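You operate a simulated robot arm through the tools that you are given. There is no shell and no other tool.

You are at the controls of a simulated two-armed robot. One attempt, no reset.

## Task
Move the grey insert to socket 57 and fit the blue insert in socket 26.
Fine: suction off and red bar to FREE first; bar to HOLD and suction on again after. Where these are worked on the way, their far stop is far enough and under half their travel is too little: red bar.

The check looks at the end state, three seconds after you hand in, the way a careful person would. Anything else that was tipped, shoved, dropped, spilled or broken makes it a failure.

## Robot
Two 7-joint arms with fingered hands on one trunk that stands fixed in place. Base frame: the origin is at the foot of the trunk, x ahead of it, y to its left, z up; the work surface is at about z = 820. Lengths are in mm, angles in rad, forces in N, time in s.
The left shoulder is at [92, 185, 1106], the right one opposite. With the tool pointing down near the work surface each hand reaches from about 100 to 860 mm from the base axis, measured 20 degrees to its own side. Payload 4 kg a hand.
Tool frame (each hand has its own): the origin (TCP) lies between the finger pads and is the grasp point; the fingertips stand 26 mm ahead of it; z points along the fingers, y is the line along which they close. Largest opening 132 mm; the body of the gripper starts 73 mm behind the TCP. The gripper is a hand of 3 fingers: y runs from the thumb to the fingers, the wrist lies at [0, 0, -224] in the tool frame.
Orientation is that of the tool frame in the base frame, as a unit quaternion [w, x, y, z]. With the fingers straight down and closing along the base's y, the tool's x points along the base's -x, its y along +y and its z along -z.

## Interface
- The arms move only by the tool servo_tool. It takes "left_plan", "right_plan" or both (then of equal length, played together; a hand with none holds still); each is a list of rows, each a list of 6 numbers: the shift along the tool's x, y, z in m, then the turn, a rotation vector about the tool's x, y, z in rad. In form: [[x, y, z, ax, ay, az], ...]. A call has 1 to 20 rows; each row is the pose to reach, as a shift and turn from the pose commanded when the call began, along the tool's axes at that moment. A row lasts 0.2 s, in which the tool goes at most 50 mm and 0.15 rad; a call with a longer step from one row to the next is refused whole. Where a pose cannot be reached the arm comes as near as it can. A force on the tool above 70 N (or 10 N above the force at the start of the call, whichever is more), or a blocked arm, ends the call early, and 0.2 s more pass. In this call time passes only in rows, and 0.2 s behind the last. The reply holds the time, the measured pose of the TCP, the force on the tool along the base axes, the opening and the grip force, in the units named above and with some noise, with the torque about the TCP (base axes, N m) and any sound that the robot's microphone picked up.
- Cameras (640 x 400 px; columns grow to the right, rows downward): "scene" is now at [211.2, 49.2, 1334.1]; the picture's right is [0.52, -0.84, -0.13], its down [-0.55, -0.21, -0.81] and it looks along [0.65, 0.49, -0.58] (base axes); focal length 214 px, centre (320, 200). "left" rides on the left gripper at [-62, 3, -92] in its tool frame; the picture's right is [-0.05, -1.00, 0.00], its down [0.83, -0.04, -0.56] and it looks along [0.55, -0.03, 0.83] (tool axes); focal length 230 px, centre (320, 200). "right" rides on the right gripper at [61, 3, -92] in its tool frame; the picture's right is [-0.05, 1.00, 0.00], its down [-0.83, -0.04, -0.55] and it looks along [-0.55, -0.03, 0.83] (tool axes); focal length 230 px, centre (320, 200). There is no depth. A picture from a camera that has moved, and an enlarged one, comes with that camera's place and axes in the base frame and with its lens.
- get_image(camera): a new picture of that camera. The clock stands still meanwhile.
- raise_lower(by): slides the trunk up (or, below 0, down) by that many mm; the arms and the scene camera ride with it, the base frame stays. It gives what a move gives, with no picture.
- curl_fingers(finger1, finger2, thumb_bend, hand): sets how far each is bent, from 0 (flat) to 1 (curled in); at 0.3 the hand is open as for a grip, at 0.7 the pads meet at the TCP. One left out holds its place. A second passes; each finger stops where it meets its share of the squeeze, and holds until it gets a number again. It is the only way to open and close the hand. It gives what a move gives, with no picture; readings hold the bend of each and the force on the fingers (four entries, about 0 where the hand has none), thumb and palm.
- pan_tilt(pan, tilt): turns the head with the scene camera to pan (to the left, within 1.501 rad either way) and tilt (down, from -0.506 to 1.204), counted from straight ahead of the robot. It gives what a move gives.
- close_up(camera, box): a new picture of the part [left, top, right, bottom] of that camera's present view, enlarged. The clock stands still meanwhile.
- close_job(): hands the job in; it is judged then, once.

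Nothing tells you positions but the pictures and the camera data. Unless the task says otherwise, let go and move clear before handing in.

The tools are called after ">>>" as name(argument=value, ...) on one line, values as JSON. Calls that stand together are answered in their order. servo_tool: Moves the arms, as the interface text tells. Its arguments: {"type":"object","properties":{"left_plan":{"type":"array"},"right_plan":{"type":"array"}},"required":[]} The other tools are called the same way: raise_lower (by) slides the trunk up or down; curl_fingers (finger1, finger2, thumb_bend, hand) moves the fingers one by one; pan_tilt (pan, tilt) turns the head that bears the scene camera; get_image (camera) takes a picture; close_up (camera, box) takes an enlarged picture of a part of a camera's view; close_job () hands the job in.

At the start:

```text
time_s: 0.0
left_position: [395.8, 440.2, 1115.5]
left_tcp_rot: [0.0, 0.0, 1.0, 0.0]
left_wrist_force: [0.2, 0.3, 0.5]
left_wrist_torque: [0.01, 0.02, -0.02]
left_grip_width: 131.8
left_finger_force: 0.2
left_shape: jaw
left_bend: [0.3, 0.3, 0.3]
left_finger forces: [0.0, 0.1, 0.0, 0.1, 0.0, 0.1]
right_position: [564.8, 11.0, 1188.8]
right_tcp_rot: [0.0, 0.001, 1.0, 0.0]
right_wrist_force: [0.2, 0.5, -0.3]
right_wrist_torque: [0.0, 0.0, -0.01]
right_grip_width: 132.2
right_finger_force: 0.2
right_shape: jaw
right_bend: [0.3, 0.3, 0.3]
right_finger forces: [0.0, 0.0, 0.1, 0.1, 0.1, 0.1]
trunk travel left (down, up): [-150.0, 312.0]
head pan, tilt: [0.567, 0.41]
```

scene: 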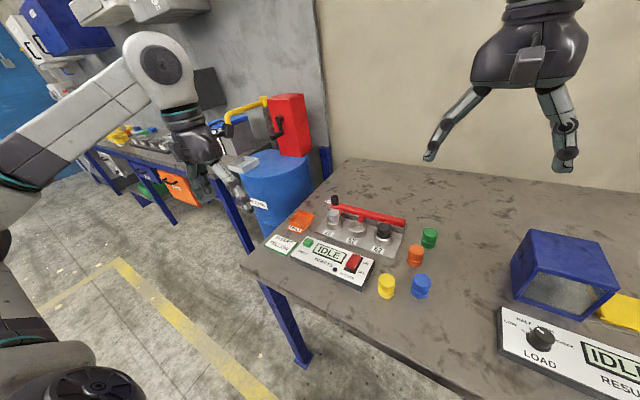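
right: 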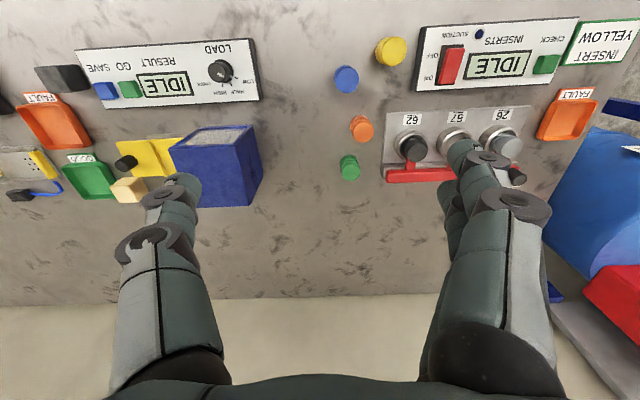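
left: 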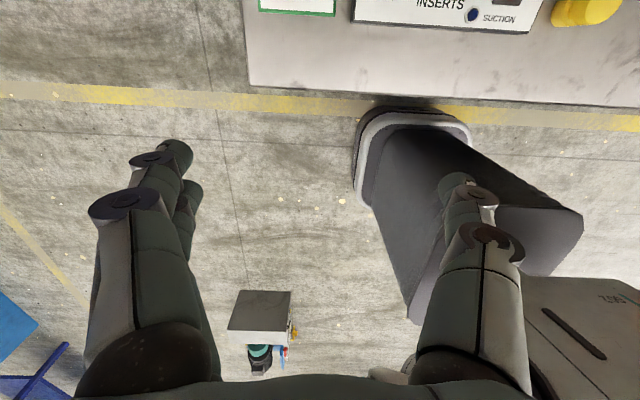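

I see a plate with three sockets (26, 57, 62), a red bar behind it, a SUCTION switch panel, and loose inserts on the table. I'll take enlarged pictures first to read the labels and locate things.

>>> close_up(camera="scene", box=[250, 180, 450, 305])

>>> close_up(camera="right", box=[330, 10, 640, 204])

```text
3.20 times, centred on (350, 242) of scene
camera zoom: at [211.2, 49.2, 1334.1], right [0.52, -0.84, -0.13], down [-0.55, -0.21, -0.81], along [0.65, 0.49, -0.58], focal length 686 px, centre (224, 64)
```

zoom: 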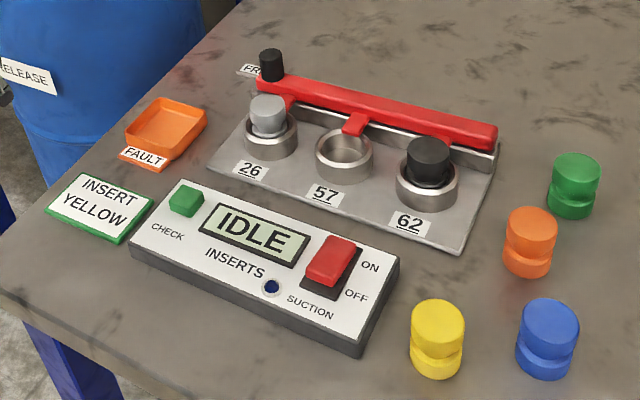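

```text
2.06 times, centred on (485, 107) of right
camera zoom: at [502.5, 15.4, 1280.4], right [0.05, 1.0, 0.0], down [0.83, -0.04, 0.55], along [0.55, -0.03, -0.83], focal length 474 px, centre (-20, 392)
```

zoom: 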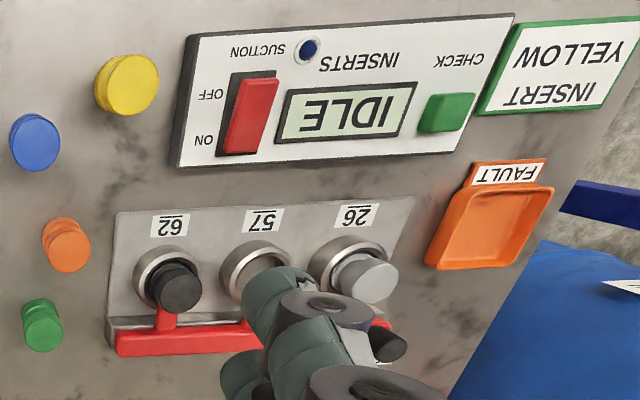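

The sockets run along base y at roughly (664, 346/263/180), with the bar behind them at x≈725 and the blue insert at about (547, 55). The left arm can reach all of these, so I'll retract the right hand and bring the left camera over the plate.

>>> servo_tool(left_plan=[[-0.02275, -0.02225, -0.0094, 0, 0, 0], [-0.0455, -0.0445, -0.0188, 0, 0, 0], [-0.06825, -0.06675, -0.0281, 0, 0, 0], [-0.091, -0.089, -0.0375, 0, 0, 0], [-0.11375, -0.11125, -0.0469, 0, 0, 0], [-0.1365, -0.1335, -0.0563, 0, 0, 0], [-0.15925, -0.15575, -0.0656, 0, 0, 0], [-0.182, -0.178, -0.075, 0, 0, 0]], right_plan=[[0.0206, -0.0389, 0, 0, 0, 0], [0.0412, -0.0778, 0, 0, 0, 0], [0.0619, -0.1166, 0, 0, 0, 0], [0.0825, -0.1555, 0, 0, 0, 0], [0.1031, -0.1944, 0, 0, 0, 0], [0.1238, -0.2333, 0, 0, 0, 0], [0.1444, -0.2721, 0, 0, 0, 0], [0.165, -0.311, 0, 0, 0, 0]])

>>> get_image(camera="left")

>>> get_image(camera="scene")

```text
time_s: 1.8
left_position: [577.8, 260.9, 1192.0]
left_tcp_rot: [0.0, 0.0, 1.0, 0.001]
left_wrist_force: [-0.2, -0.8, 0.4]
left_wrist_torque: [0.04, -0.01, 0.02]
left_grip_width: 132.1
left_finger_force: 0.0
left_shape: jaw
left_bend: [0.3, 0.3, 0.3]
left_finger forces: [0.1, 0.1, 0.0, 0.1, 0.1, 0.1]
right_position: [400.7, -301.5, 1189.4]
right_tcp_rot: [-0.001, 0.0, 1.0, 0.001]
right_wrist_force: [-0.8, -0.4, -0.4]
right_wrist_torque: [0.02, 0.02, 0.02]
right_grip_width: 131.9
right_finger_force: 0.0
right_shape: jaw
right_bend: [0.3, 0.3, 0.3]
right_finger forces: [0.0, 0.1, 0.0, 0.0, 0.0, 0.0]
trunk travel left (down, up): [-150.0, 312.0]
head pan, tilt: [0.567, 0.41]
```

```text
taken
camera left: at [638.2, 263.7, 1283.3], right [0.05, -1.0, 0.0], down [-0.83, -0.04, 0.55], along [-0.55, -0.03, -0.83], focal length 230 px, centre (320, 200)
```

left: 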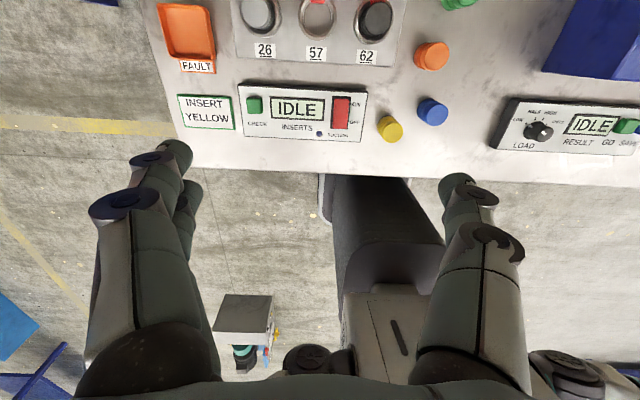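

```text
taken
camera scene: at [210.7, 47.5, 1334.3], right [0.52, -0.84, -0.13], down [-0.55, -0.21, -0.81], along [0.65, 0.49, -0.58], focal length 214 px, centre (320, 200)
```

scene: 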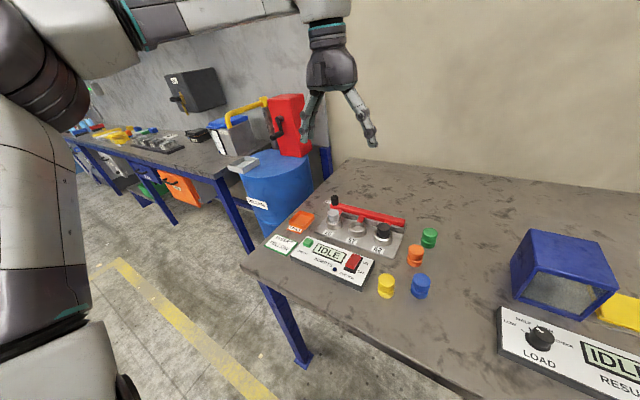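

The left camera now looks nearly straight down on the sockets, but the bar is out of frame. I'll go forward and lower so the bar and its labels show.

>>> servo_tool(left_plan=[[-0.0273, 0, 0.0307, 0, 0, 0], [-0.0547, 0, 0.0613, 0, 0, 0], [-0.082, 0, 0.092, 0, 0, 0]])

>>> get_image(camera="left")

>>> close_up(camera="left", box=[160, 0, 480, 200])

```text
time_s: 2.6
left_position: [660.6, 262.8, 1097.2]
left_tcp_rot: [-0.001, 0.0, 1.0, 0.0]
left_wrist_force: [1.2, 0.6, -0.1]
left_wrist_torque: [-0.03, 0.0, -0.02]
left_grip_width: 132.1
left_finger_force: 0.0
left_shape: jaw
left_bend: [0.3, 0.3, 0.3]
left_finger forces: [0.0, 0.0, 0.1, 0.0, 0.1, 0.1]
right_position: [402.6, -300.0, 1188.6]
right_tcp_rot: [-0.001, 0.0, 1.0, -0.001]
right_wrist_force: [0.5, 0.7, 0.1]
right_wrist_torque: [-0.01, 0.0, -0.01]
right_grip_width: 131.7
right_finger_force: 0.0
right_shape: jaw
right_bend: [0.3, 0.3, 0.3]
right_finger forces: [0.0, 0.1, 0.0, 0.0, 0.1, 0.0]
trunk travel left (down, up): [-150.0, 312.0]
head pan, tilt: [0.567, 0.41]
```

```text
taken
camera left: at [721.6, 265.1, 1189.0], right [0.05, -1.0, 0.0], down [-0.83, -0.04, 0.56], along [-0.56, -0.03, -0.83], focal length 230 px, centre (320, 200)
```

left: 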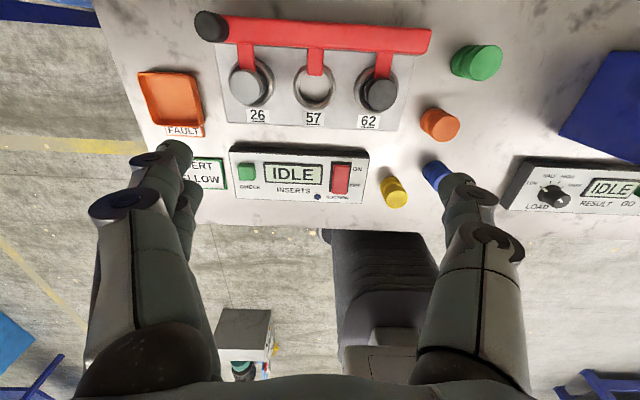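

```text
2.00 times, centred on (320, 100) of left
camera zoom: at [721.6, 265.1, 1189.0], right [0.05, -1.0, 0.0], down [-0.83, -0.04, 0.56], along [-0.56, -0.03, -0.83], focal length 460 px, centre (320, 400)
```

zoom: 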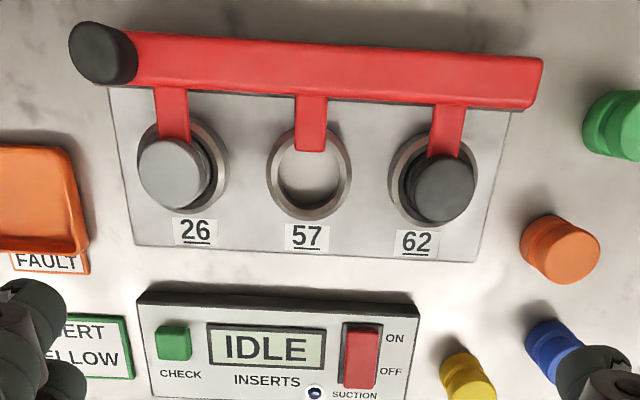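

The bar has three tabs reaching over the sockets and a black knob at its left end, with a "FR…" label near it. I need to know which way the bar travels, so I'll zoom in on the knob and label.

>>> close_up(camera="scene", box=[315, 185, 415, 250])

>>> close_up(camera="left", box=[180, 0, 300, 75])

>>> close_up(camera="left", box=[320, 150, 370, 210])

>>> close_up(camera="scene", box=[330, 245, 390, 290])

```text
6.15 times, centred on (365, 218) of scene
camera zoom: at [212.9, 49.7, 1333.6], right [0.52, -0.84, -0.13], down [-0.55, -0.21, -0.81], along [0.65, 0.49, -0.58], focal length 1320 px, centre (43, 92)
```

zoom: 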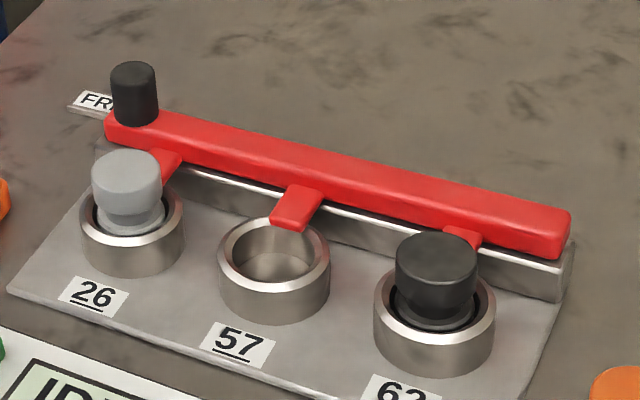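

```text
5.33 times, centred on (240, 38) of left
camera zoom: at [721.6, 265.1, 1189.0], right [0.05, -1.0, 0.0], down [-0.83, -0.04, 0.56], along [-0.56, -0.03, -0.83], focal length 1227 px, centre (747, 1067)
```

zoom: 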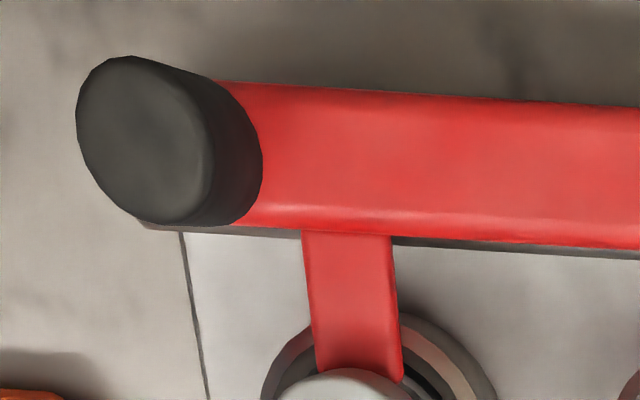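

```text
6.67 times, centred on (345, 180) of left
camera zoom: at [721.6, 265.1, 1189.0], right [0.05, -1.0, 0.0], down [-0.83, -0.04, 0.56], along [-0.56, -0.03, -0.83], focal length 1534 px, centre (153, 333)
```

zoom: 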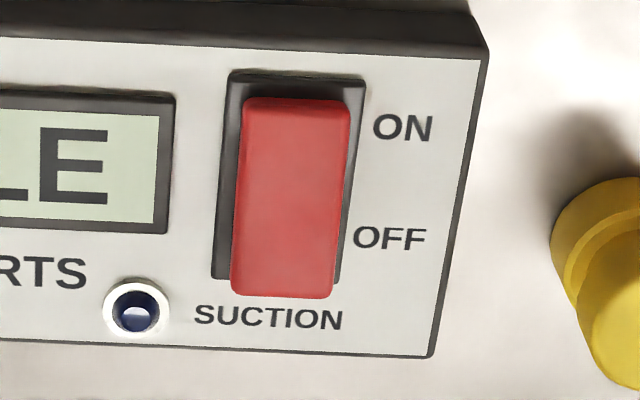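

```text
8.89 times, centred on (360, 268) of scene
camera zoom: at [212.9, 49.7, 1333.6], right [0.52, -0.84, -0.13], down [-0.55, -0.21, -0.81], along [0.65, 0.49, -0.58], focal length 1906 px, centre (-36, -400)
```

zoom: 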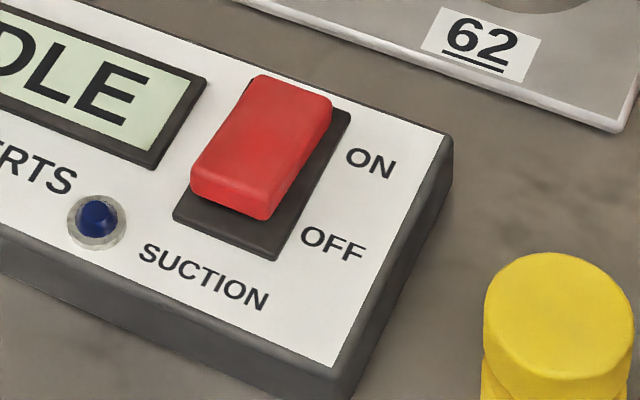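

The rocker's ON end is pressed in, so suction is on now. To read the label behind the knob, I'll bring the left camera around above and behind the bar's left end.

>>> servo_tool(left_plan=[[-0.02, 0.0318, 0.0243, 0, 0, 0], [-0.04, 0.0635, 0.0485, 0, 0, 0], [-0.06, 0.0953, 0.0728, 0, 0, 0], [-0.08, 0.127, 0.097, 0, 0, 0]])

>>> get_image(camera="left")

>>> close_up(camera="left", box=[200, 40, 440, 190])

```text
time_s: 3.6
left_position: [741.7, 389.9, 998.0]
left_tcp_rot: [-0.001, 0.001, 1.0, 0.0]
left_wrist_force: [-0.4, 0.0, -0.3]
left_wrist_torque: [-0.05, -0.02, -0.03]
left_grip_width: 132.1
left_finger_force: 0.0
left_shape: jaw
left_bend: [0.3, 0.3, 0.3]
left_finger forces: [0.1, 0.0, 0.0, 0.0, 0.0, 0.0]
right_position: [403.2, -299.0, 1189.9]
right_tcp_rot: [-0.002, 0.001, 1.0, -0.001]
right_wrist_force: [-0.4, 0.8, -0.3]
right_wrist_torque: [-0.06, -0.01, -0.02]
right_grip_width: 131.9
right_finger_force: 0.1
right_shape: jaw
right_bend: [0.3, 0.3, 0.3]
right_finger forces: [0.0, 0.0, 0.0, 0.0, 0.0, 0.0]
trunk travel left (down, up): [-150.0, 312.0]
head pan, tilt: [0.567, 0.41]
```

```text
taken
camera left: at [802.4, 393.9, 1089.2], right [0.05, -1.0, 0.0], down [-0.83, -0.04, 0.56], along [-0.56, -0.03, -0.83], focal length 230 px, centre (320, 200)
```

left: 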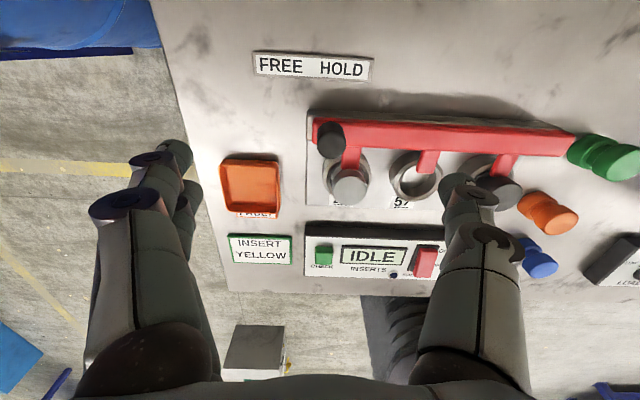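

```text
2.67 times, centred on (320, 115) of left
camera zoom: at [802.4, 393.9, 1089.2], right [0.05, -1.0, 0.0], down [-0.83, -0.04, 0.56], along [-0.56, -0.03, -0.83], focal length 614 px, centre (320, 427)
```

zoom: 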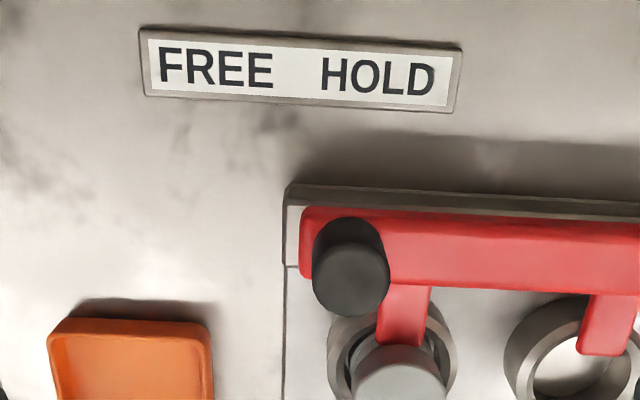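

The label reads FREE on the left (+y) and HOLD on the right, so the bar slides along y and its knob, at about (731, 379, top z≈897), is at HOLD. I'll close the left hand in free air to see the fist shape before pressing the switch.

>>> curl_fingers(hand="left", finger1=0.7, finger2=0.7, thumb_bend=0.7)

>>> get_image(camera="left")

>>> get_image(camera="scene")

```text
time_s: 4.6
left_position: [740.1, 389.9, 999.2]
left_tcp_rot: [0.001, 0.0, 1.0, 0.0]
left_wrist_force: [0.1, -0.5, -0.2]
left_wrist_torque: [-0.03, -0.02, -0.04]
left_grip_width: 5.9
left_finger_force: 0.1
left_shape: fingers
left_bend: [0.7, 0.7, 0.7]
left_finger forces: [0.0, 0.1, 0.0, 0.0, 0.0, 0.1]
right_position: [399.4, -300.7, 1189.2]
right_tcp_rot: [0.0, 0.001, 1.0, 0.0]
right_wrist_force: [-0.1, -0.1, -0.2]
right_wrist_torque: [0.0, -0.02, -0.01]
right_grip_width: 132.2
right_finger_force: 0.0
right_shape: jaw
right_bend: [0.3, 0.3, 0.3]
right_finger forces: [0.0, 0.0, 0.0, 0.0, 0.0, 0.1]
trunk travel left (down, up): [-150.0, 312.0]
head pan, tilt: [0.567, 0.41]
```

```text
taken
camera left: at [800.9, 392.2, 1091.2], right [0.05, -1.0, 0.0], down [-0.83, -0.04, 0.56], along [-0.55, -0.03, -0.83], focal length 230 px, centre (320, 200)
```

left: 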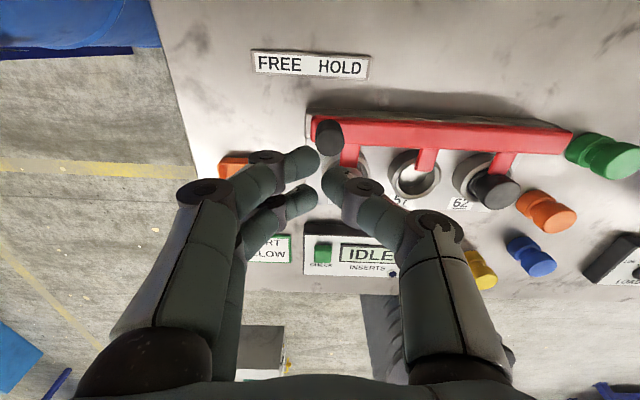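

```text
taken
camera scene: at [211.5, 49.2, 1334.1], right [0.52, -0.84, -0.13], down [-0.55, -0.21, -0.81], along [0.65, 0.49, -0.58], focal length 214 px, centre (320, 200)
```

scene: 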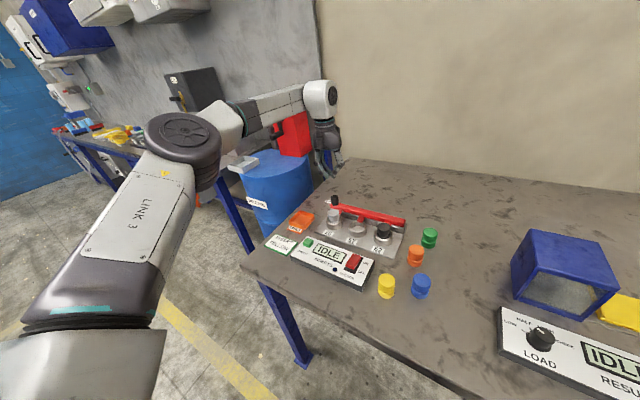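

The fist has two fingers on the +y side (±12 mm in x) and the thumb between them. Triangulating the rocker gives a raised OFF end near (517, 221, 866) and an ON end near (566, 222, 857), so I'll bring the fist over the OFF end.

>>> servo_tool(left_plan=[[0.0325, -0.0241, 0, 0, 0, 0], [0.065, -0.0483, 0, 0, 0, 0], [0.0973, -0.0724, 0, 0, 0, 0], [0.1297, -0.0966, 0, 0, 0, 0], [0.1621, -0.1207, 0, 0, 0, 0], [0.1946, -0.1449, 0, 0, 0, 0], [0.227, -0.169, 0.0, 0, 0, 0], [0.227, -0.169, 0.04, 0, 0, 0], [0.227, -0.169, 0.079, 0, 0, 0]])

>>> get_image(camera="left")

>>> close_up(camera="scene", box=[310, 220, 410, 290])

```text
time_s: 6.6
left_position: [513.0, 217.8, 924.3]
left_tcp_rot: [0.001, 0.0, 1.0, 0.0]
left_wrist_force: [-0.6, 0.4, -0.4]
left_wrist_torque: [-0.01, -0.02, 0.03]
left_grip_width: 5.9
left_finger_force: 0.0
left_shape: fingers
left_bend: [0.7, 0.7, 0.7]
left_finger forces: [0.0, 0.0, 0.0, 0.0, 0.0, 0.1]
right_position: [402.2, -300.3, 1189.7]
right_tcp_rot: [-0.001, 0.001, 1.0, 0.0]
right_wrist_force: [0.1, -0.3, 0.4]
right_wrist_torque: [0.01, -0.02, 0.03]
right_grip_width: 131.7
right_finger_force: 0.1
right_shape: jaw
right_bend: [0.3, 0.3, 0.3]
right_finger forces: [0.0, 0.1, 0.1, 0.0, 0.0, 0.1]
trunk travel left (down, up): [-150.0, 312.0]
head pan, tilt: [0.567, 0.41]
```

```text
taken
camera left: at [573.8, 221.1, 1015.4], right [0.05, -1.0, 0.0], down [-0.83, -0.04, 0.56], along [-0.55, -0.03, -0.83], focal length 230 px, centre (320, 200)
```

left: 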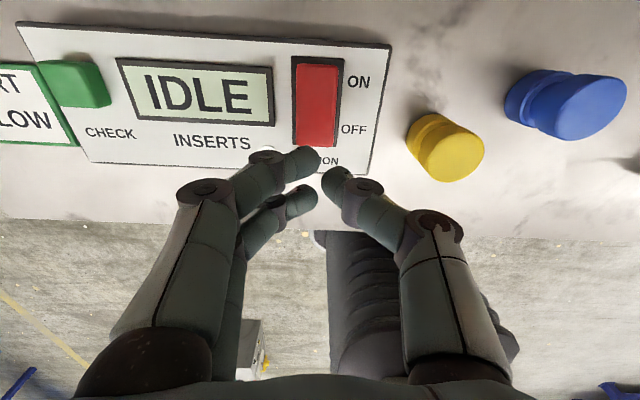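

```text
5.71 times, centred on (360, 255) of scene
camera zoom: at [211.7, 49.0, 1334.0], right [0.52, -0.84, -0.13], down [-0.55, -0.21, -0.81], along [0.65, 0.49, -0.58], focal length 1226 px, centre (91, -114)
```

zoom: 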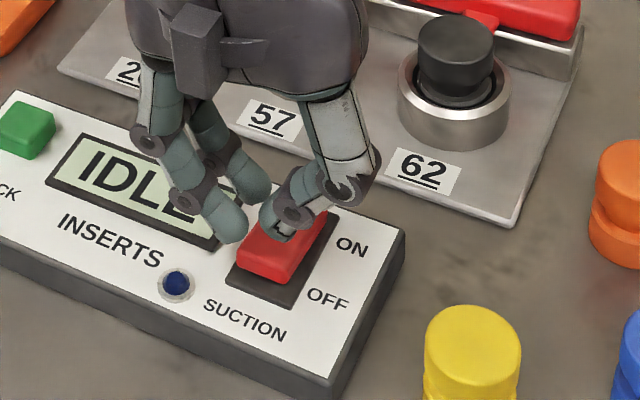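

The fingertips are right at the OFF end. I'll nudge forward 5 mm, then press down in small steps while watching the force.

>>> servo_tool(left_plan=[[-0.005, 0.002, 0.01, 0, 0, 0], [-0.005, 0.002, 0.02, 0, 0, 0], [-0.005, 0.002, 0.028, 0, 0, 0], [-0.005, 0.002, 0.032, 0, 0, 0], [-0.005, 0.002, 0.035, 0, 0, 0]])

>>> close_up(camera="scene", box=[310, 220, 410, 290])

```text
time_s: 7.8
left_position: [518.9, 221.5, 888.9]
left_tcp_rot: [-0.001, 0.0, 1.0, 0.0]
left_wrist_force: [0.9, -0.9, 0.0]
left_wrist_torque: [0.02, 0.02, 0.0]
left_grip_width: 6.1
left_finger_force: 0.3
left_shape: fingers
left_bend: [0.7, 0.7, 0.7]
left_finger forces: [0.0, 0.1, 0.0, 0.0, 0.0, 0.0]
right_position: [400.5, -300.8, 1191.0]
right_tcp_rot: [0.0, 0.001, 1.0, 0.0]
right_wrist_force: [-0.9, 0.4, -0.3]
right_wrist_torque: [0.01, -0.01, 0.02]
right_grip_width: 131.9
right_finger_force: 0.1
right_shape: jaw
right_bend: [0.3, 0.3, 0.3]
right_finger forces: [0.0, 0.0, 0.0, 0.0, 0.0, 0.1]
trunk travel left (down, up): [-150.0, 312.0]
head pan, tilt: [0.567, 0.41]
```

```text
5.71 times, centred on (360, 255) of scene
camera zoom: at [211.1, 49.0, 1334.1], right [0.52, -0.84, -0.13], down [-0.55, -0.21, -0.81], along [0.65, 0.49, -0.58], focal length 1226 px, centre (91, -114)
```

zoom: 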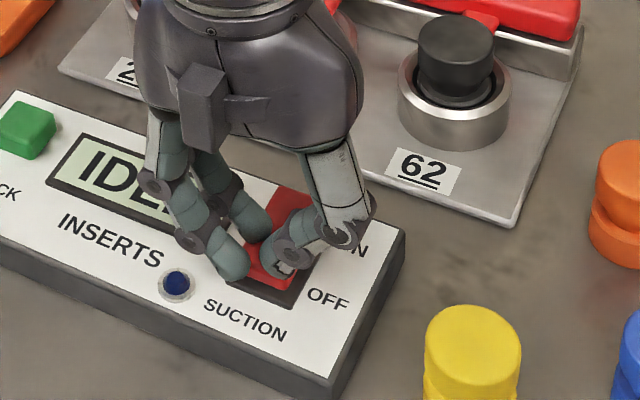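

No contact yet. I'll keep pressing in small steps.

>>> servo_tool(left_plan=[[0, 0, 0.003, 0, 0, 0], [0, 0, 0.006, 0, 0, 0], [0, 0, 0.008, 0, 0, 0]])

>>> close_up(camera="scene", box=[310, 220, 410, 290])

```text
time_s: 8.6
left_position: [517.9, 221.7, 885.1]
left_tcp_rot: [0.004, 0.0, 1.0, -0.001]
left_wrist_force: [-1.8, 2.6, 34.8]
left_wrist_torque: [0.03, -0.4, 0.08]
left_grip_width: 3.5
left_finger_force: 17.5
left_shape: fingers
left_bend: [0.73, 0.7, 0.71]
left_finger forces: [20.5, 0.0, 0.0, 0.0, 14.3, 0.0]
right_position: [398.2, -301.3, 1191.7]
right_tcp_rot: [0.002, 0.001, 1.0, 0.0]
right_wrist_force: [0.2, 0.2, -0.7]
right_wrist_torque: [0.01, -0.04, 0.0]
right_grip_width: 132.2
right_finger_force: 0.1
right_shape: jaw
right_bend: [0.3, 0.3, 0.3]
right_finger forces: [0.1, 0.0, 0.0, 0.0, 0.1, 0.0]
trunk travel left (down, up): [-150.0, 312.0]
head pan, tilt: [0.567, 0.41]
```

```text
5.71 times, centred on (360, 255) of scene
camera zoom: at [207.2, 48.2, 1335.5], right [0.52, -0.84, -0.13], down [-0.55, -0.21, -0.81], along [0.65, 0.49, -0.57], focal length 1226 px, centre (91, -114)
```

zoom: 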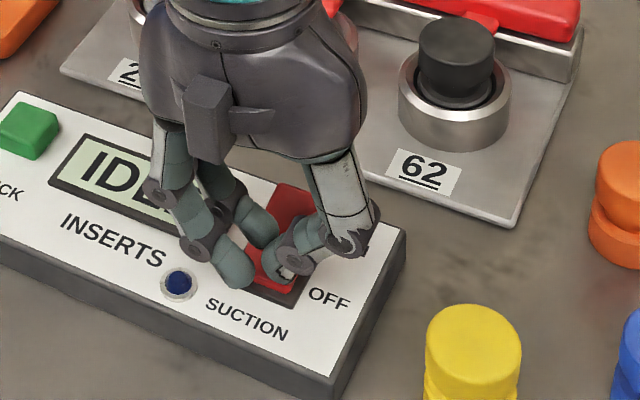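

There's 35 N of contact on one finger and the thumb. I'll lift off a little and check whether the rocker flipped.

>>> servo_tool(left_plan=[[0, 0, -0.02, 0, 0, 0], [0.0, 0, -0.05, 0, 0, 0]])

>>> close_up(camera="left", box=[230, 30, 430, 170])

>>> close_up(camera="scene", box=[310, 220, 410, 290])

```text
time_s: 9.2
left_position: [515.6, 221.8, 931.1]
left_tcp_rot: [0.0, 0.0, 1.0, 0.0]
left_wrist_force: [0.3, 0.2, 0.4]
left_wrist_torque: [-0.02, -0.02, -0.01]
left_grip_width: 5.1
left_finger_force: 0.1
left_shape: fingers
left_bend: [0.7, 0.7, 0.7]
left_finger forces: [0.0, 0.0, 0.0, 0.1, 0.0, 0.0]
right_position: [397.5, -301.0, 1191.1]
right_tcp_rot: [0.001, 0.0, 1.0, 0.0]
right_wrist_force: [0.3, -0.5, -0.5]
right_wrist_torque: [0.03, -0.05, -0.01]
right_grip_width: 132.1
right_finger_force: 0.0
right_shape: jaw
right_bend: [0.3, 0.3, 0.3]
right_finger forces: [0.0, 0.0, 0.0, 0.0, 0.0, 0.0]
trunk travel left (down, up): [-150.0, 312.0]
head pan, tilt: [0.567, 0.41]
```

```text
2.86 times, centred on (330, 100) of left
camera zoom: at [577.7, 224.8, 1022.6], right [0.05, -1.0, 0.0], down [-0.83, -0.04, 0.56], along [-0.55, -0.03, -0.83], focal length 657 px, centre (291, 486)
```

zoom: 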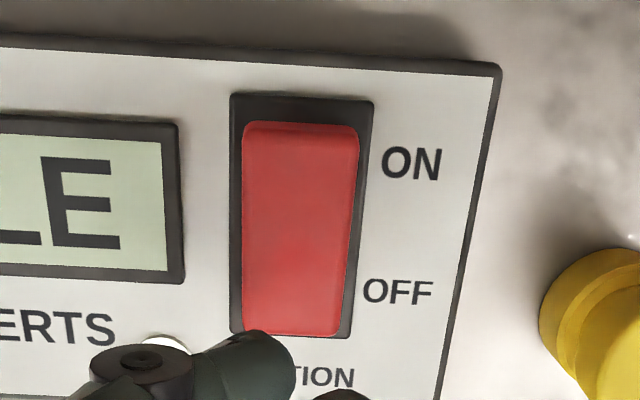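

```text
5.71 times, centred on (360, 255) of scene
camera zoom: at [209.0, 48.5, 1334.5], right [0.52, -0.84, -0.13], down [-0.55, -0.21, -0.81], along [0.65, 0.49, -0.58], focal length 1226 px, centre (91, -114)
```

zoom: 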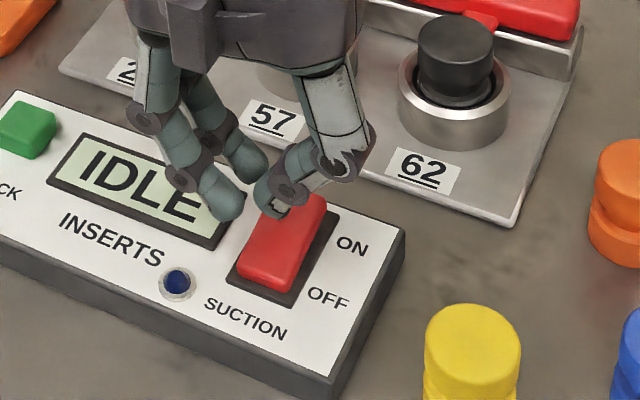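

The ON end is now raised and the OFF end is down, so the rocker has flipped to OFF. I'll check the lamp by the switch and look again at the bar and sockets.

>>> close_up(camera="scene", box=[330, 245, 390, 290])

>>> close_up(camera="scene", box=[315, 185, 415, 250])

```text
8.89 times, centred on (360, 268) of scene
camera zoom: at [209.0, 48.5, 1334.5], right [0.52, -0.84, -0.13], down [-0.55, -0.21, -0.81], along [0.65, 0.49, -0.58], focal length 1906 px, centre (-36, -400)
```

zoom: 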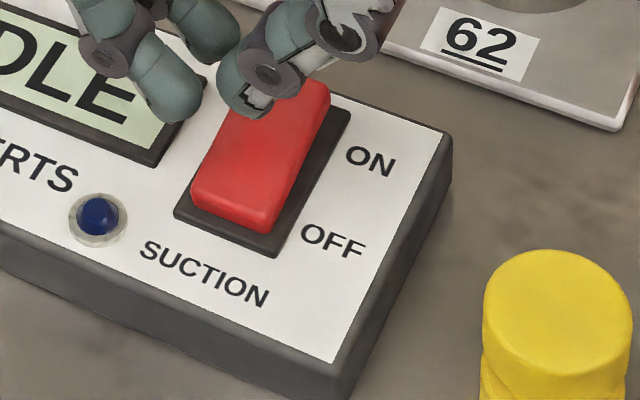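

```text
6.15 times, centred on (365, 218) of scene
camera zoom: at [209.0, 48.5, 1334.5], right [0.52, -0.84, -0.13], down [-0.55, -0.21, -0.81], along [0.65, 0.49, -0.58], focal length 1320 px, centre (43, 92)
```

zoom: 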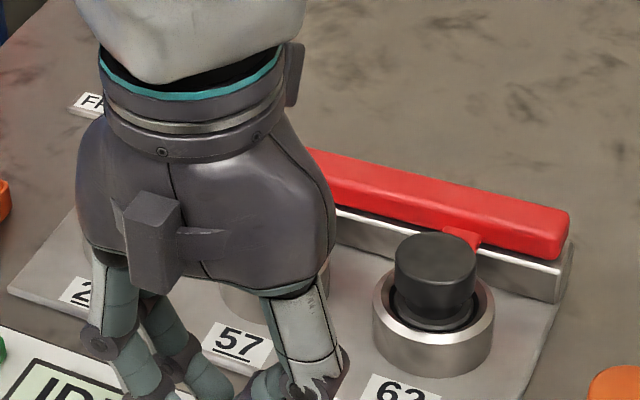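

Suction is off. Next I'll raise the hand, half-open the fingers and go above the bar knob to grip it and slide it to FREE.

>>> servo_tool(left_plan=[[0, 0, -0.04, 0, 0, 0], [-0.0305, 0.0225, -0.0705, 0, 0, 0], [-0.0671, 0.0496, -0.0705, 0, 0, 0], [-0.1036, 0.0767, -0.0705, 0, 0, 0], [-0.1402, 0.1038, -0.0705, 0, 0, 0], [-0.1767, 0.1308, -0.0705, 0, 0, 0], [-0.2132, 0.1578, -0.0705, 0, 0, 0]])

>>> curl_fingers(hand="left", finger1=0.5, finger2=0.5, thumb_bend=0.5)

>>> get_image(camera="left")

```text
time_s: 10.8
left_position: [733.1, 383.2, 998.8]
left_tcp_rot: [-0.002, 0.0, 1.0, 0.0]
left_wrist_force: [0.6, -0.6, -1.0]
left_wrist_torque: [-0.01, 0.04, 0.02]
left_grip_width: 5.2
left_finger_force: 0.0
left_shape: fingers
left_bend: [0.7, 0.7, 0.7]
left_finger forces: [0.0, 0.0, 0.0, 0.0, 0.0, 0.0]
right_position: [402.6, -299.9, 1189.8]
right_tcp_rot: [-0.002, 0.001, 1.0, -0.002]
right_wrist_force: [0.2, 0.3, 0.1]
right_wrist_torque: [-0.01, 0.06, -0.02]
right_grip_width: 131.8
right_finger_force: 0.0
right_shape: jaw
right_bend: [0.3, 0.3, 0.3]
right_finger forces: [0.0, 0.1, 0.0, 0.0, 0.0, 0.1]
trunk travel left (down, up): [-150.0, 312.0]
head pan, tilt: [0.567, 0.41]
```

```text
time_s: 11.8
left_position: [730.8, 382.1, 1002.0]
left_tcp_rot: [0.0, -0.001, 1.0, 0.0]
left_wrist_force: [0.5, 0.0, 0.0]
left_wrist_torque: [0.0, 0.01, 0.0]
left_grip_width: 67.4
left_finger_force: 0.1
left_shape: fingers
left_bend: [0.5, 0.5, 0.5]
left_finger forces: [0.0, 0.0, 0.1, 0.2, 0.0, 0.0]
right_position: [399.9, -299.3, 1189.7]
right_tcp_rot: [-0.001, 0.001, 1.0, 0.0]
right_wrist_force: [-0.4, -0.8, 0.1]
right_wrist_torque: [0.0, 0.01, 0.0]
right_grip_width: 132.2
right_finger_force: 0.1
right_shape: jaw
right_bend: [0.3, 0.3, 0.3]
right_finger forces: [0.0, 0.1, 0.0, 0.0, 0.0, 0.1]
trunk travel left (down, up): [-150.0, 312.0]
head pan, tilt: [0.567, 0.41]
```

```text
taken
camera left: at [792.2, 385.1, 1093.2], right [0.05, -1.0, 0.0], down [-0.83, -0.04, 0.56], along [-0.55, -0.03, -0.83], focal length 230 px, centre (320, 200)
```

left: 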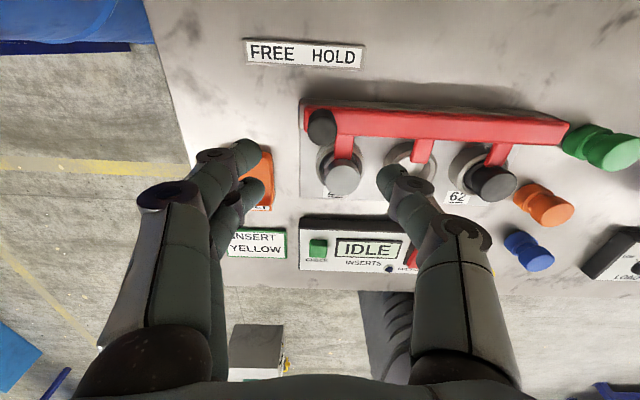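

The knob sits centred between the open fingers. I'll descend so the fingertips flank it just above the bar.

>>> servo_tool(left_plan=[[-0.002, -0.001, 0.035, 0, 0, 0], [-0.002, -0.001, 0.07, 0, 0, 0], [-0.002, -0.001, 0.09, 0, 0, 0], [-0.002, -0.001, 0.098, 0, 0, 0]])

>>> get_image(camera="left")

>>> close_up(camera="scene", box=[295, 165, 395, 230])

```text
time_s: 12.8
left_position: [733.8, 379.1, 903.2]
left_tcp_rot: [0.003, 0.0, 1.0, 0.0]
left_wrist_force: [1.6, 0.9, 4.1]
left_wrist_torque: [-0.14, -0.04, 0.06]
left_grip_width: 67.2
left_finger_force: 1.6
left_shape: fingers
left_bend: [0.5, 0.5, 0.5]
left_finger forces: [0.0, 0.0, 0.0, 0.0, 4.2, 0.0]
right_position: [399.4, -300.2, 1189.6]
right_tcp_rot: [0.0, 0.001, 1.0, 0.001]
right_wrist_force: [0.5, 0.3, -1.0]
right_wrist_torque: [0.0, -0.03, 0.03]
right_grip_width: 131.9
right_finger_force: 0.0
right_shape: jaw
right_bend: [0.3, 0.3, 0.3]
right_finger forces: [0.0, 0.0, 0.0, 0.0, 0.1, 0.0]
trunk travel left (down, up): [-150.0, 312.0]
head pan, tilt: [0.567, 0.41]
```

```text
taken
camera left: at [793.3, 382.7, 994.8], right [0.05, -1.0, 0.0], down [-0.83, -0.04, 0.55], along [-0.55, -0.03, -0.83], focal length 230 px, centre (320, 200)
```

left: 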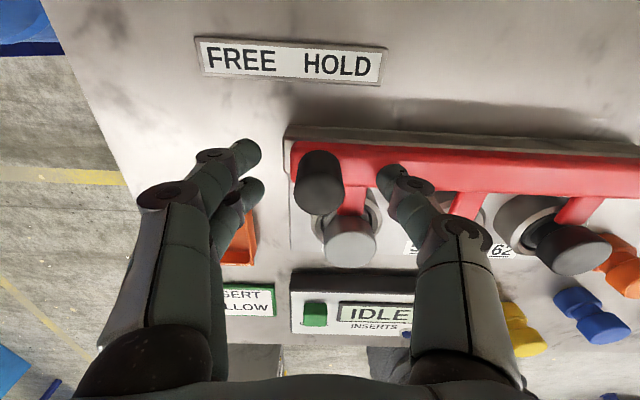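

```text
6.15 times, centred on (345, 198) of scene
camera zoom: at [210.3, 48.8, 1334.5], right [0.52, -0.84, -0.13], down [-0.55, -0.21, -0.81], along [0.65, 0.49, -0.58], focal length 1320 px, centre (166, 215)
```

zoom: 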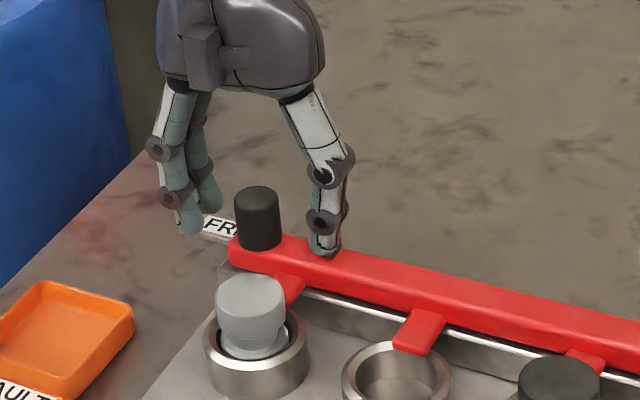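

The thumb tip is resting lightly on the bar (about 4 N). I'll raise 5 mm and close on the knob.

>>> servo_tool(left_plan=[[0, 0, -0.005, 0, 0, 0]])

>>> curl_fingers(hand="left", finger1=0.7, finger2=0.7, thumb_bend=0.7)

>>> get_image(camera="left")

>>> close_up(camera="scene", box=[295, 165, 395, 230])

```text
time_s: 13.2
left_position: [733.6, 379.2, 905.7]
left_tcp_rot: [-0.001, 0.0, 1.0, 0.0]
left_wrist_force: [-0.5, -0.7, -0.4]
left_wrist_torque: [0.0, 0.0, 0.02]
left_grip_width: 67.2
left_finger_force: 0.0
left_shape: fingers
left_bend: [0.5, 0.5, 0.5]
left_finger forces: [0.1, 0.1, 0.1, 0.0, 0.1, 0.2]
right_position: [400.2, -300.1, 1189.6]
right_tcp_rot: [-0.001, 0.001, 1.0, 0.001]
right_wrist_force: [-0.3, -0.3, 0.6]
right_wrist_torque: [0.02, -0.01, 0.04]
right_grip_width: 132.0
right_finger_force: 0.0
right_shape: jaw
right_bend: [0.3, 0.3, 0.3]
right_finger forces: [0.0, 0.0, 0.0, 0.1, 0.0, 0.1]
trunk travel left (down, up): [-150.0, 312.0]
head pan, tilt: [0.567, 0.41]
```

```text
time_s: 14.2
left_position: [731.8, 379.9, 905.7]
left_tcp_rot: [-0.001, 0.0, 1.0, 0.0]
left_wrist_force: [-1.9, -1.6, -1.7]
left_wrist_torque: [0.02, 0.0, 0.01]
left_grip_width: 21.2
left_finger_force: 8.1
left_shape: fingers
left_bend: [0.65, 0.65, 0.66]
left_finger forces: [3.1, 4.4, 0.0, 0.0, 8.1, 0.0]
right_position: [401.0, -300.2, 1189.0]
right_tcp_rot: [-0.001, 0.001, 1.0, 0.0]
right_wrist_force: [-0.1, 0.7, 0.0]
right_wrist_torque: [0.01, 0.01, -0.01]
right_grip_width: 131.8
right_finger_force: 0.1
right_shape: jaw
right_bend: [0.3, 0.3, 0.3]
right_finger forces: [0.0, 0.0, 0.1, 0.1, 0.0, 0.0]
trunk travel left (down, up): [-150.0, 312.0]
head pan, tilt: [0.567, 0.41]
```

```text
taken
camera left: at [794.1, 382.4, 997.5], right [0.05, -1.0, 0.0], down [-0.83, -0.04, 0.56], along [-0.56, -0.03, -0.83], focal length 230 px, centre (320, 200)
```

left: 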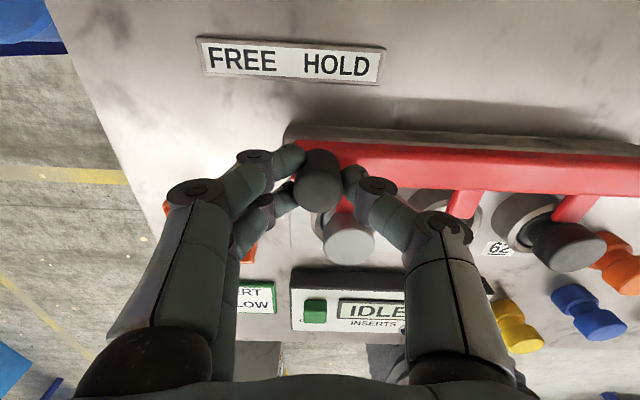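

```text
6.15 times, centred on (345, 198) of scene
camera zoom: at [211.3, 49.1, 1334.1], right [0.52, -0.84, -0.13], down [-0.55, -0.21, -0.81], along [0.65, 0.49, -0.58], focal length 1320 px, centre (166, 215)
```

zoom: 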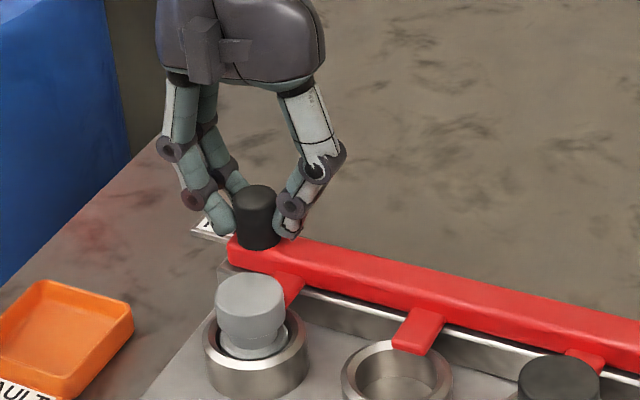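

The knob is gripped. I'll slide it towards +y (FREE) in small steps and watch the force.

>>> servo_tool(left_plan=[[0, 0.007, 0, 0, 0, 0], [0, 0.014, 0, 0, 0, 0], [0, 0.021, 0, 0, 0, 0], [0, 0.028, 0, 0, 0, 0]])

>>> get_image(camera="left")

>>> close_up(camera="scene", box=[295, 165, 395, 230])

```text
time_s: 15.2
left_position: [733.4, 407.6, 906.4]
left_tcp_rot: [-0.001, 0.0, 1.0, 0.0]
left_wrist_force: [-3.8, -0.4, -5.1]
left_wrist_torque: [-0.01, 0.04, -0.01]
left_grip_width: 20.8
left_finger_force: 7.4
left_shape: fingers
left_bend: [0.66, 0.65, 0.66]
left_finger forces: [2.4, 5.1, 0.0, 0.0, 7.2, 0.1]
right_position: [401.3, -299.4, 1190.2]
right_tcp_rot: [-0.001, 0.001, 1.0, 0.0]
right_wrist_force: [0.1, 0.2, -0.1]
right_wrist_torque: [0.01, -0.02, 0.0]
right_grip_width: 132.2
right_finger_force: 0.1
right_shape: jaw
right_bend: [0.3, 0.3, 0.3]
right_finger forces: [0.1, 0.0, 0.1, 0.0, 0.0, 0.0]
trunk travel left (down, up): [-150.0, 312.0]
head pan, tilt: [0.567, 0.41]
```

```text
taken
camera left: at [794.5, 410.7, 997.9], right [0.05, -1.0, 0.0], down [-0.83, -0.04, 0.56], along [-0.56, -0.03, -0.83], focal length 230 px, centre (320, 200)
```

left: 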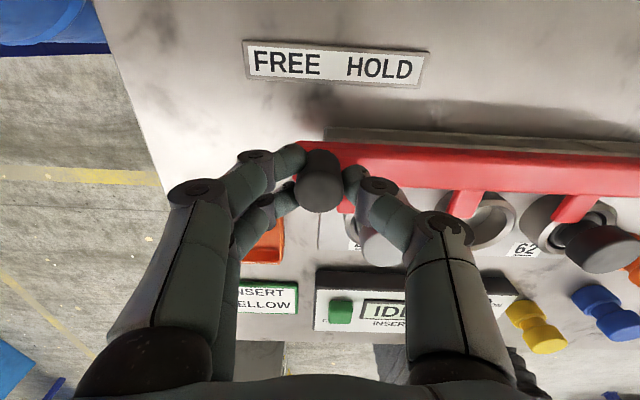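

```text
6.15 times, centred on (345, 198) of scene
camera zoom: at [211.2, 49.6, 1334.1], right [0.52, -0.84, -0.13], down [-0.55, -0.21, -0.81], along [0.65, 0.49, -0.58], focal length 1320 px, centre (166, 215)
```

zoom: 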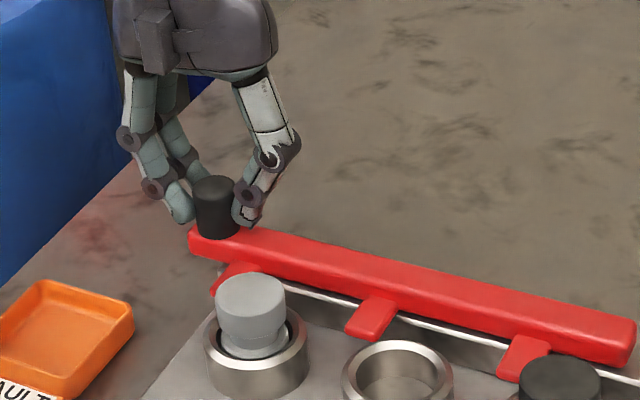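

The bar has moved 28 mm freely. I'll continue to its far stop.

>>> servo_tool(left_plan=[[0, 0.006, 0, 0, 0, 0], [0, 0.012, 0, 0, 0, 0], [0, 0.018, 0, 0, 0, 0], [0, 0.024, 0, 0, 0, 0]])

>>> close_up(camera="scene", box=[295, 165, 395, 230])

```text
time_s: 16.2
left_position: [734.6, 426.6, 908.5]
left_tcp_rot: [0.0, 0.001, 1.0, -0.001]
left_wrist_force: [-6.8, -12.1, -5.4]
left_wrist_torque: [-0.18, 0.11, -0.08]
left_grip_width: 20.7
left_finger_force: 7.4
left_shape: fingers
left_bend: [0.69, 0.67, 0.64]
left_finger forces: [0.6, 1.6, 0.0, 0.1, 12.0, 0.0]
right_position: [399.5, -300.8, 1189.6]
right_tcp_rot: [0.0, 0.001, 1.0, 0.0]
right_wrist_force: [-0.6, -0.3, -0.1]
right_wrist_torque: [-0.01, 0.01, -0.04]
right_grip_width: 131.7
right_finger_force: 0.0
right_shape: jaw
right_bend: [0.3, 0.3, 0.3]
right_finger forces: [0.0, 0.1, 0.0, 0.1, 0.1, 0.1]
trunk travel left (down, up): [-150.0, 312.0]
head pan, tilt: [0.567, 0.41]
```

```text
6.15 times, centred on (345, 198) of scene
camera zoom: at [211.0, 47.6, 1334.2], right [0.52, -0.84, -0.13], down [-0.55, -0.21, -0.81], along [0.65, 0.49, -0.58], focal length 1320 px, centre (166, 215)
```

zoom: 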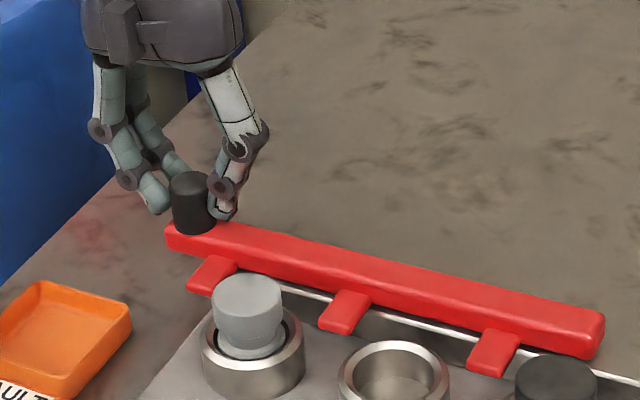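

The thumb now feels a 12 N reaction, which looks like the stop. One more small push should confirm it.

>>> servo_tool(left_plan=[[0, 0.004, 0, 0, 0, 0], [0, 0.007, 0, 0, 0, 0]])

>>> close_up(camera="scene", box=[295, 165, 395, 230])

```text
time_s: 16.8
left_position: [733.8, 433.7, 908.8]
left_tcp_rot: [0.002, 0.002, 1.0, 0.0]
left_wrist_force: [-4.5, -19.3, -0.1]
left_wrist_torque: [-0.37, 0.09, -0.07]
left_grip_width: 25.1
left_finger_force: 8.9
left_shape: fingers
left_bend: [0.7, 0.7, 0.63]
left_finger forces: [0.0, 0.0, 0.1, 0.0, 17.7, 0.1]
right_position: [399.5, -303.0, 1188.6]
right_tcp_rot: [0.0, 0.001, 1.0, 0.001]
right_wrist_force: [0.3, 0.1, 0.4]
right_wrist_torque: [0.0, 0.0, 0.01]
right_grip_width: 132.1
right_finger_force: 0.2
right_shape: jaw
right_bend: [0.3, 0.3, 0.3]
right_finger forces: [0.0, 0.0, 0.0, 0.0, 0.0, 0.0]
trunk travel left (down, up): [-150.0, 312.0]
head pan, tilt: [0.567, 0.41]
```

```text
6.15 times, centred on (345, 198) of scene
camera zoom: at [210.7, 46.3, 1334.4], right [0.52, -0.84, -0.13], down [-0.55, -0.21, -0.81], along [0.65, 0.49, -0.58], focal length 1320 px, centre (166, 215)
```

zoom: 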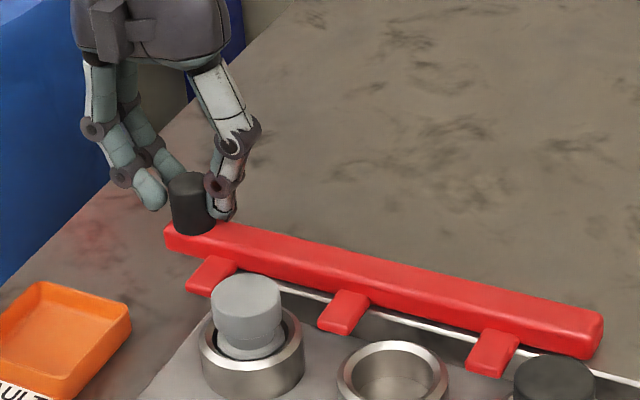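

The bar didn't move further, so it's at the FREE stop. I'll back off slightly, open the fingers and lift clear.

>>> servo_tool(left_plan=[[0, -0.007, 0, 0, 0, 0]])

>>> curl_fingers(hand="left", finger1=0.52, finger2=0.52, thumb_bend=0.52)

>>> servo_tool(left_plan=[[0, 0, -0.04, 0, 0, 0], [0, 0, -0.08, 0, 0, 0], [0, 0, -0.12, 0, 0, 0]])

>>> close_up(camera="scene", box=[295, 165, 415, 240])

```text
time_s: 17.2
left_position: [734.3, 432.0, 906.9]
left_tcp_rot: [0.001, -0.001, 1.0, 0.001]
left_wrist_force: [-1.4, -12.6, -0.3]
left_wrist_torque: [-0.22, 0.05, -0.03]
left_grip_width: 22.8
left_finger_force: 6.5
left_shape: fingers
left_bend: [0.7, 0.7, 0.63]
left_finger forces: [0.0, 0.8, 0.0, 0.1, 13.2, 0.1]
right_position: [400.6, -301.6, 1189.5]
right_tcp_rot: [0.0, 0.0, 1.0, 0.001]
right_wrist_force: [0.2, -1.5, 0.3]
right_wrist_torque: [-0.01, 0.01, 0.0]
right_grip_width: 131.9
right_finger_force: 0.0
right_shape: jaw
right_bend: [0.3, 0.3, 0.3]
right_finger forces: [0.0, 0.0, 0.0, 0.0, 0.1, 0.1]
trunk travel left (down, up): [-150.0, 312.0]
head pan, tilt: [0.567, 0.41]
```

```text
time_s: 18.2
left_position: [733.5, 431.4, 906.7]
left_tcp_rot: [0.0, -0.001, 1.0, 0.0]
left_wrist_force: [-0.5, -1.5, 0.1]
left_wrist_torque: [0.01, -0.01, -0.03]
left_grip_width: 60.6
left_finger_force: 0.1
left_shape: fingers
left_bend: [0.52, 0.52, 0.52]
left_finger forces: [0.0, 0.0, 0.1, 0.0, 0.0, 0.0]
right_position: [400.1, -300.5, 1188.0]
right_tcp_rot: [-0.001, 0.001, 1.0, 0.0]
right_wrist_force: [0.7, 0.6, -0.3]
right_wrist_torque: [-0.01, -0.02, 0.0]
right_grip_width: 132.0
right_finger_force: 0.1
right_shape: jaw
right_bend: [0.3, 0.3, 0.3]
right_finger forces: [0.1, 0.0, 0.0, 0.1, 0.1, 0.0]
trunk travel left (down, up): [-150.0, 312.0]
head pan, tilt: [0.567, 0.41]
```

```text
time_s: 19.0
left_position: [733.8, 430.2, 1030.6]
left_tcp_rot: [0.0, 0.0, 1.0, -0.001]
left_wrist_force: [-0.4, -0.5, -0.9]
left_wrist_torque: [0.02, -0.02, 0.01]
left_grip_width: 60.4
left_finger_force: 0.0
left_shape: fingers
left_bend: [0.52, 0.52, 0.52]
left_finger forces: [0.1, 0.0, 0.0, 0.0, 0.0, 0.0]
right_position: [401.6, -300.9, 1189.4]
right_tcp_rot: [0.0, 0.001, 1.0, 0.0]
right_wrist_force: [-0.5, -0.3, 0.1]
right_wrist_torque: [0.03, -0.02, -0.01]
right_grip_width: 132.1
right_finger_force: 0.0
right_shape: jaw
right_bend: [0.3, 0.3, 0.3]
right_finger forces: [0.1, 0.1, 0.1, 0.1, 0.0, 0.0]
trunk travel left (down, up): [-150.0, 312.0]
head pan, tilt: [0.567, 0.41]
```

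```text
5.33 times, centred on (355, 202) of scene
camera zoom: at [210.7, 48.7, 1334.3], right [0.52, -0.84, -0.13], down [-0.55, -0.21, -0.81], along [0.65, 0.49, -0.58], focal length 1144 px, centre (133, 187)
```

zoom: 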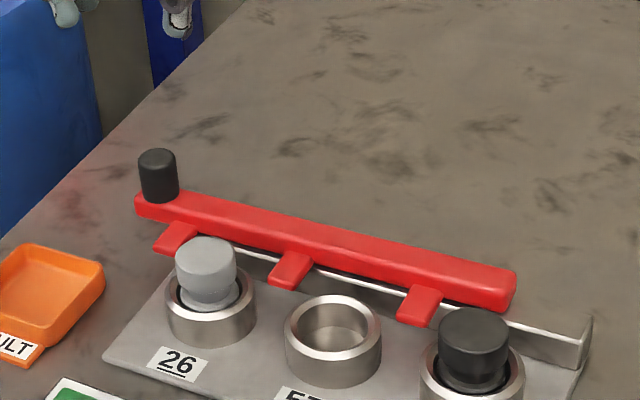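

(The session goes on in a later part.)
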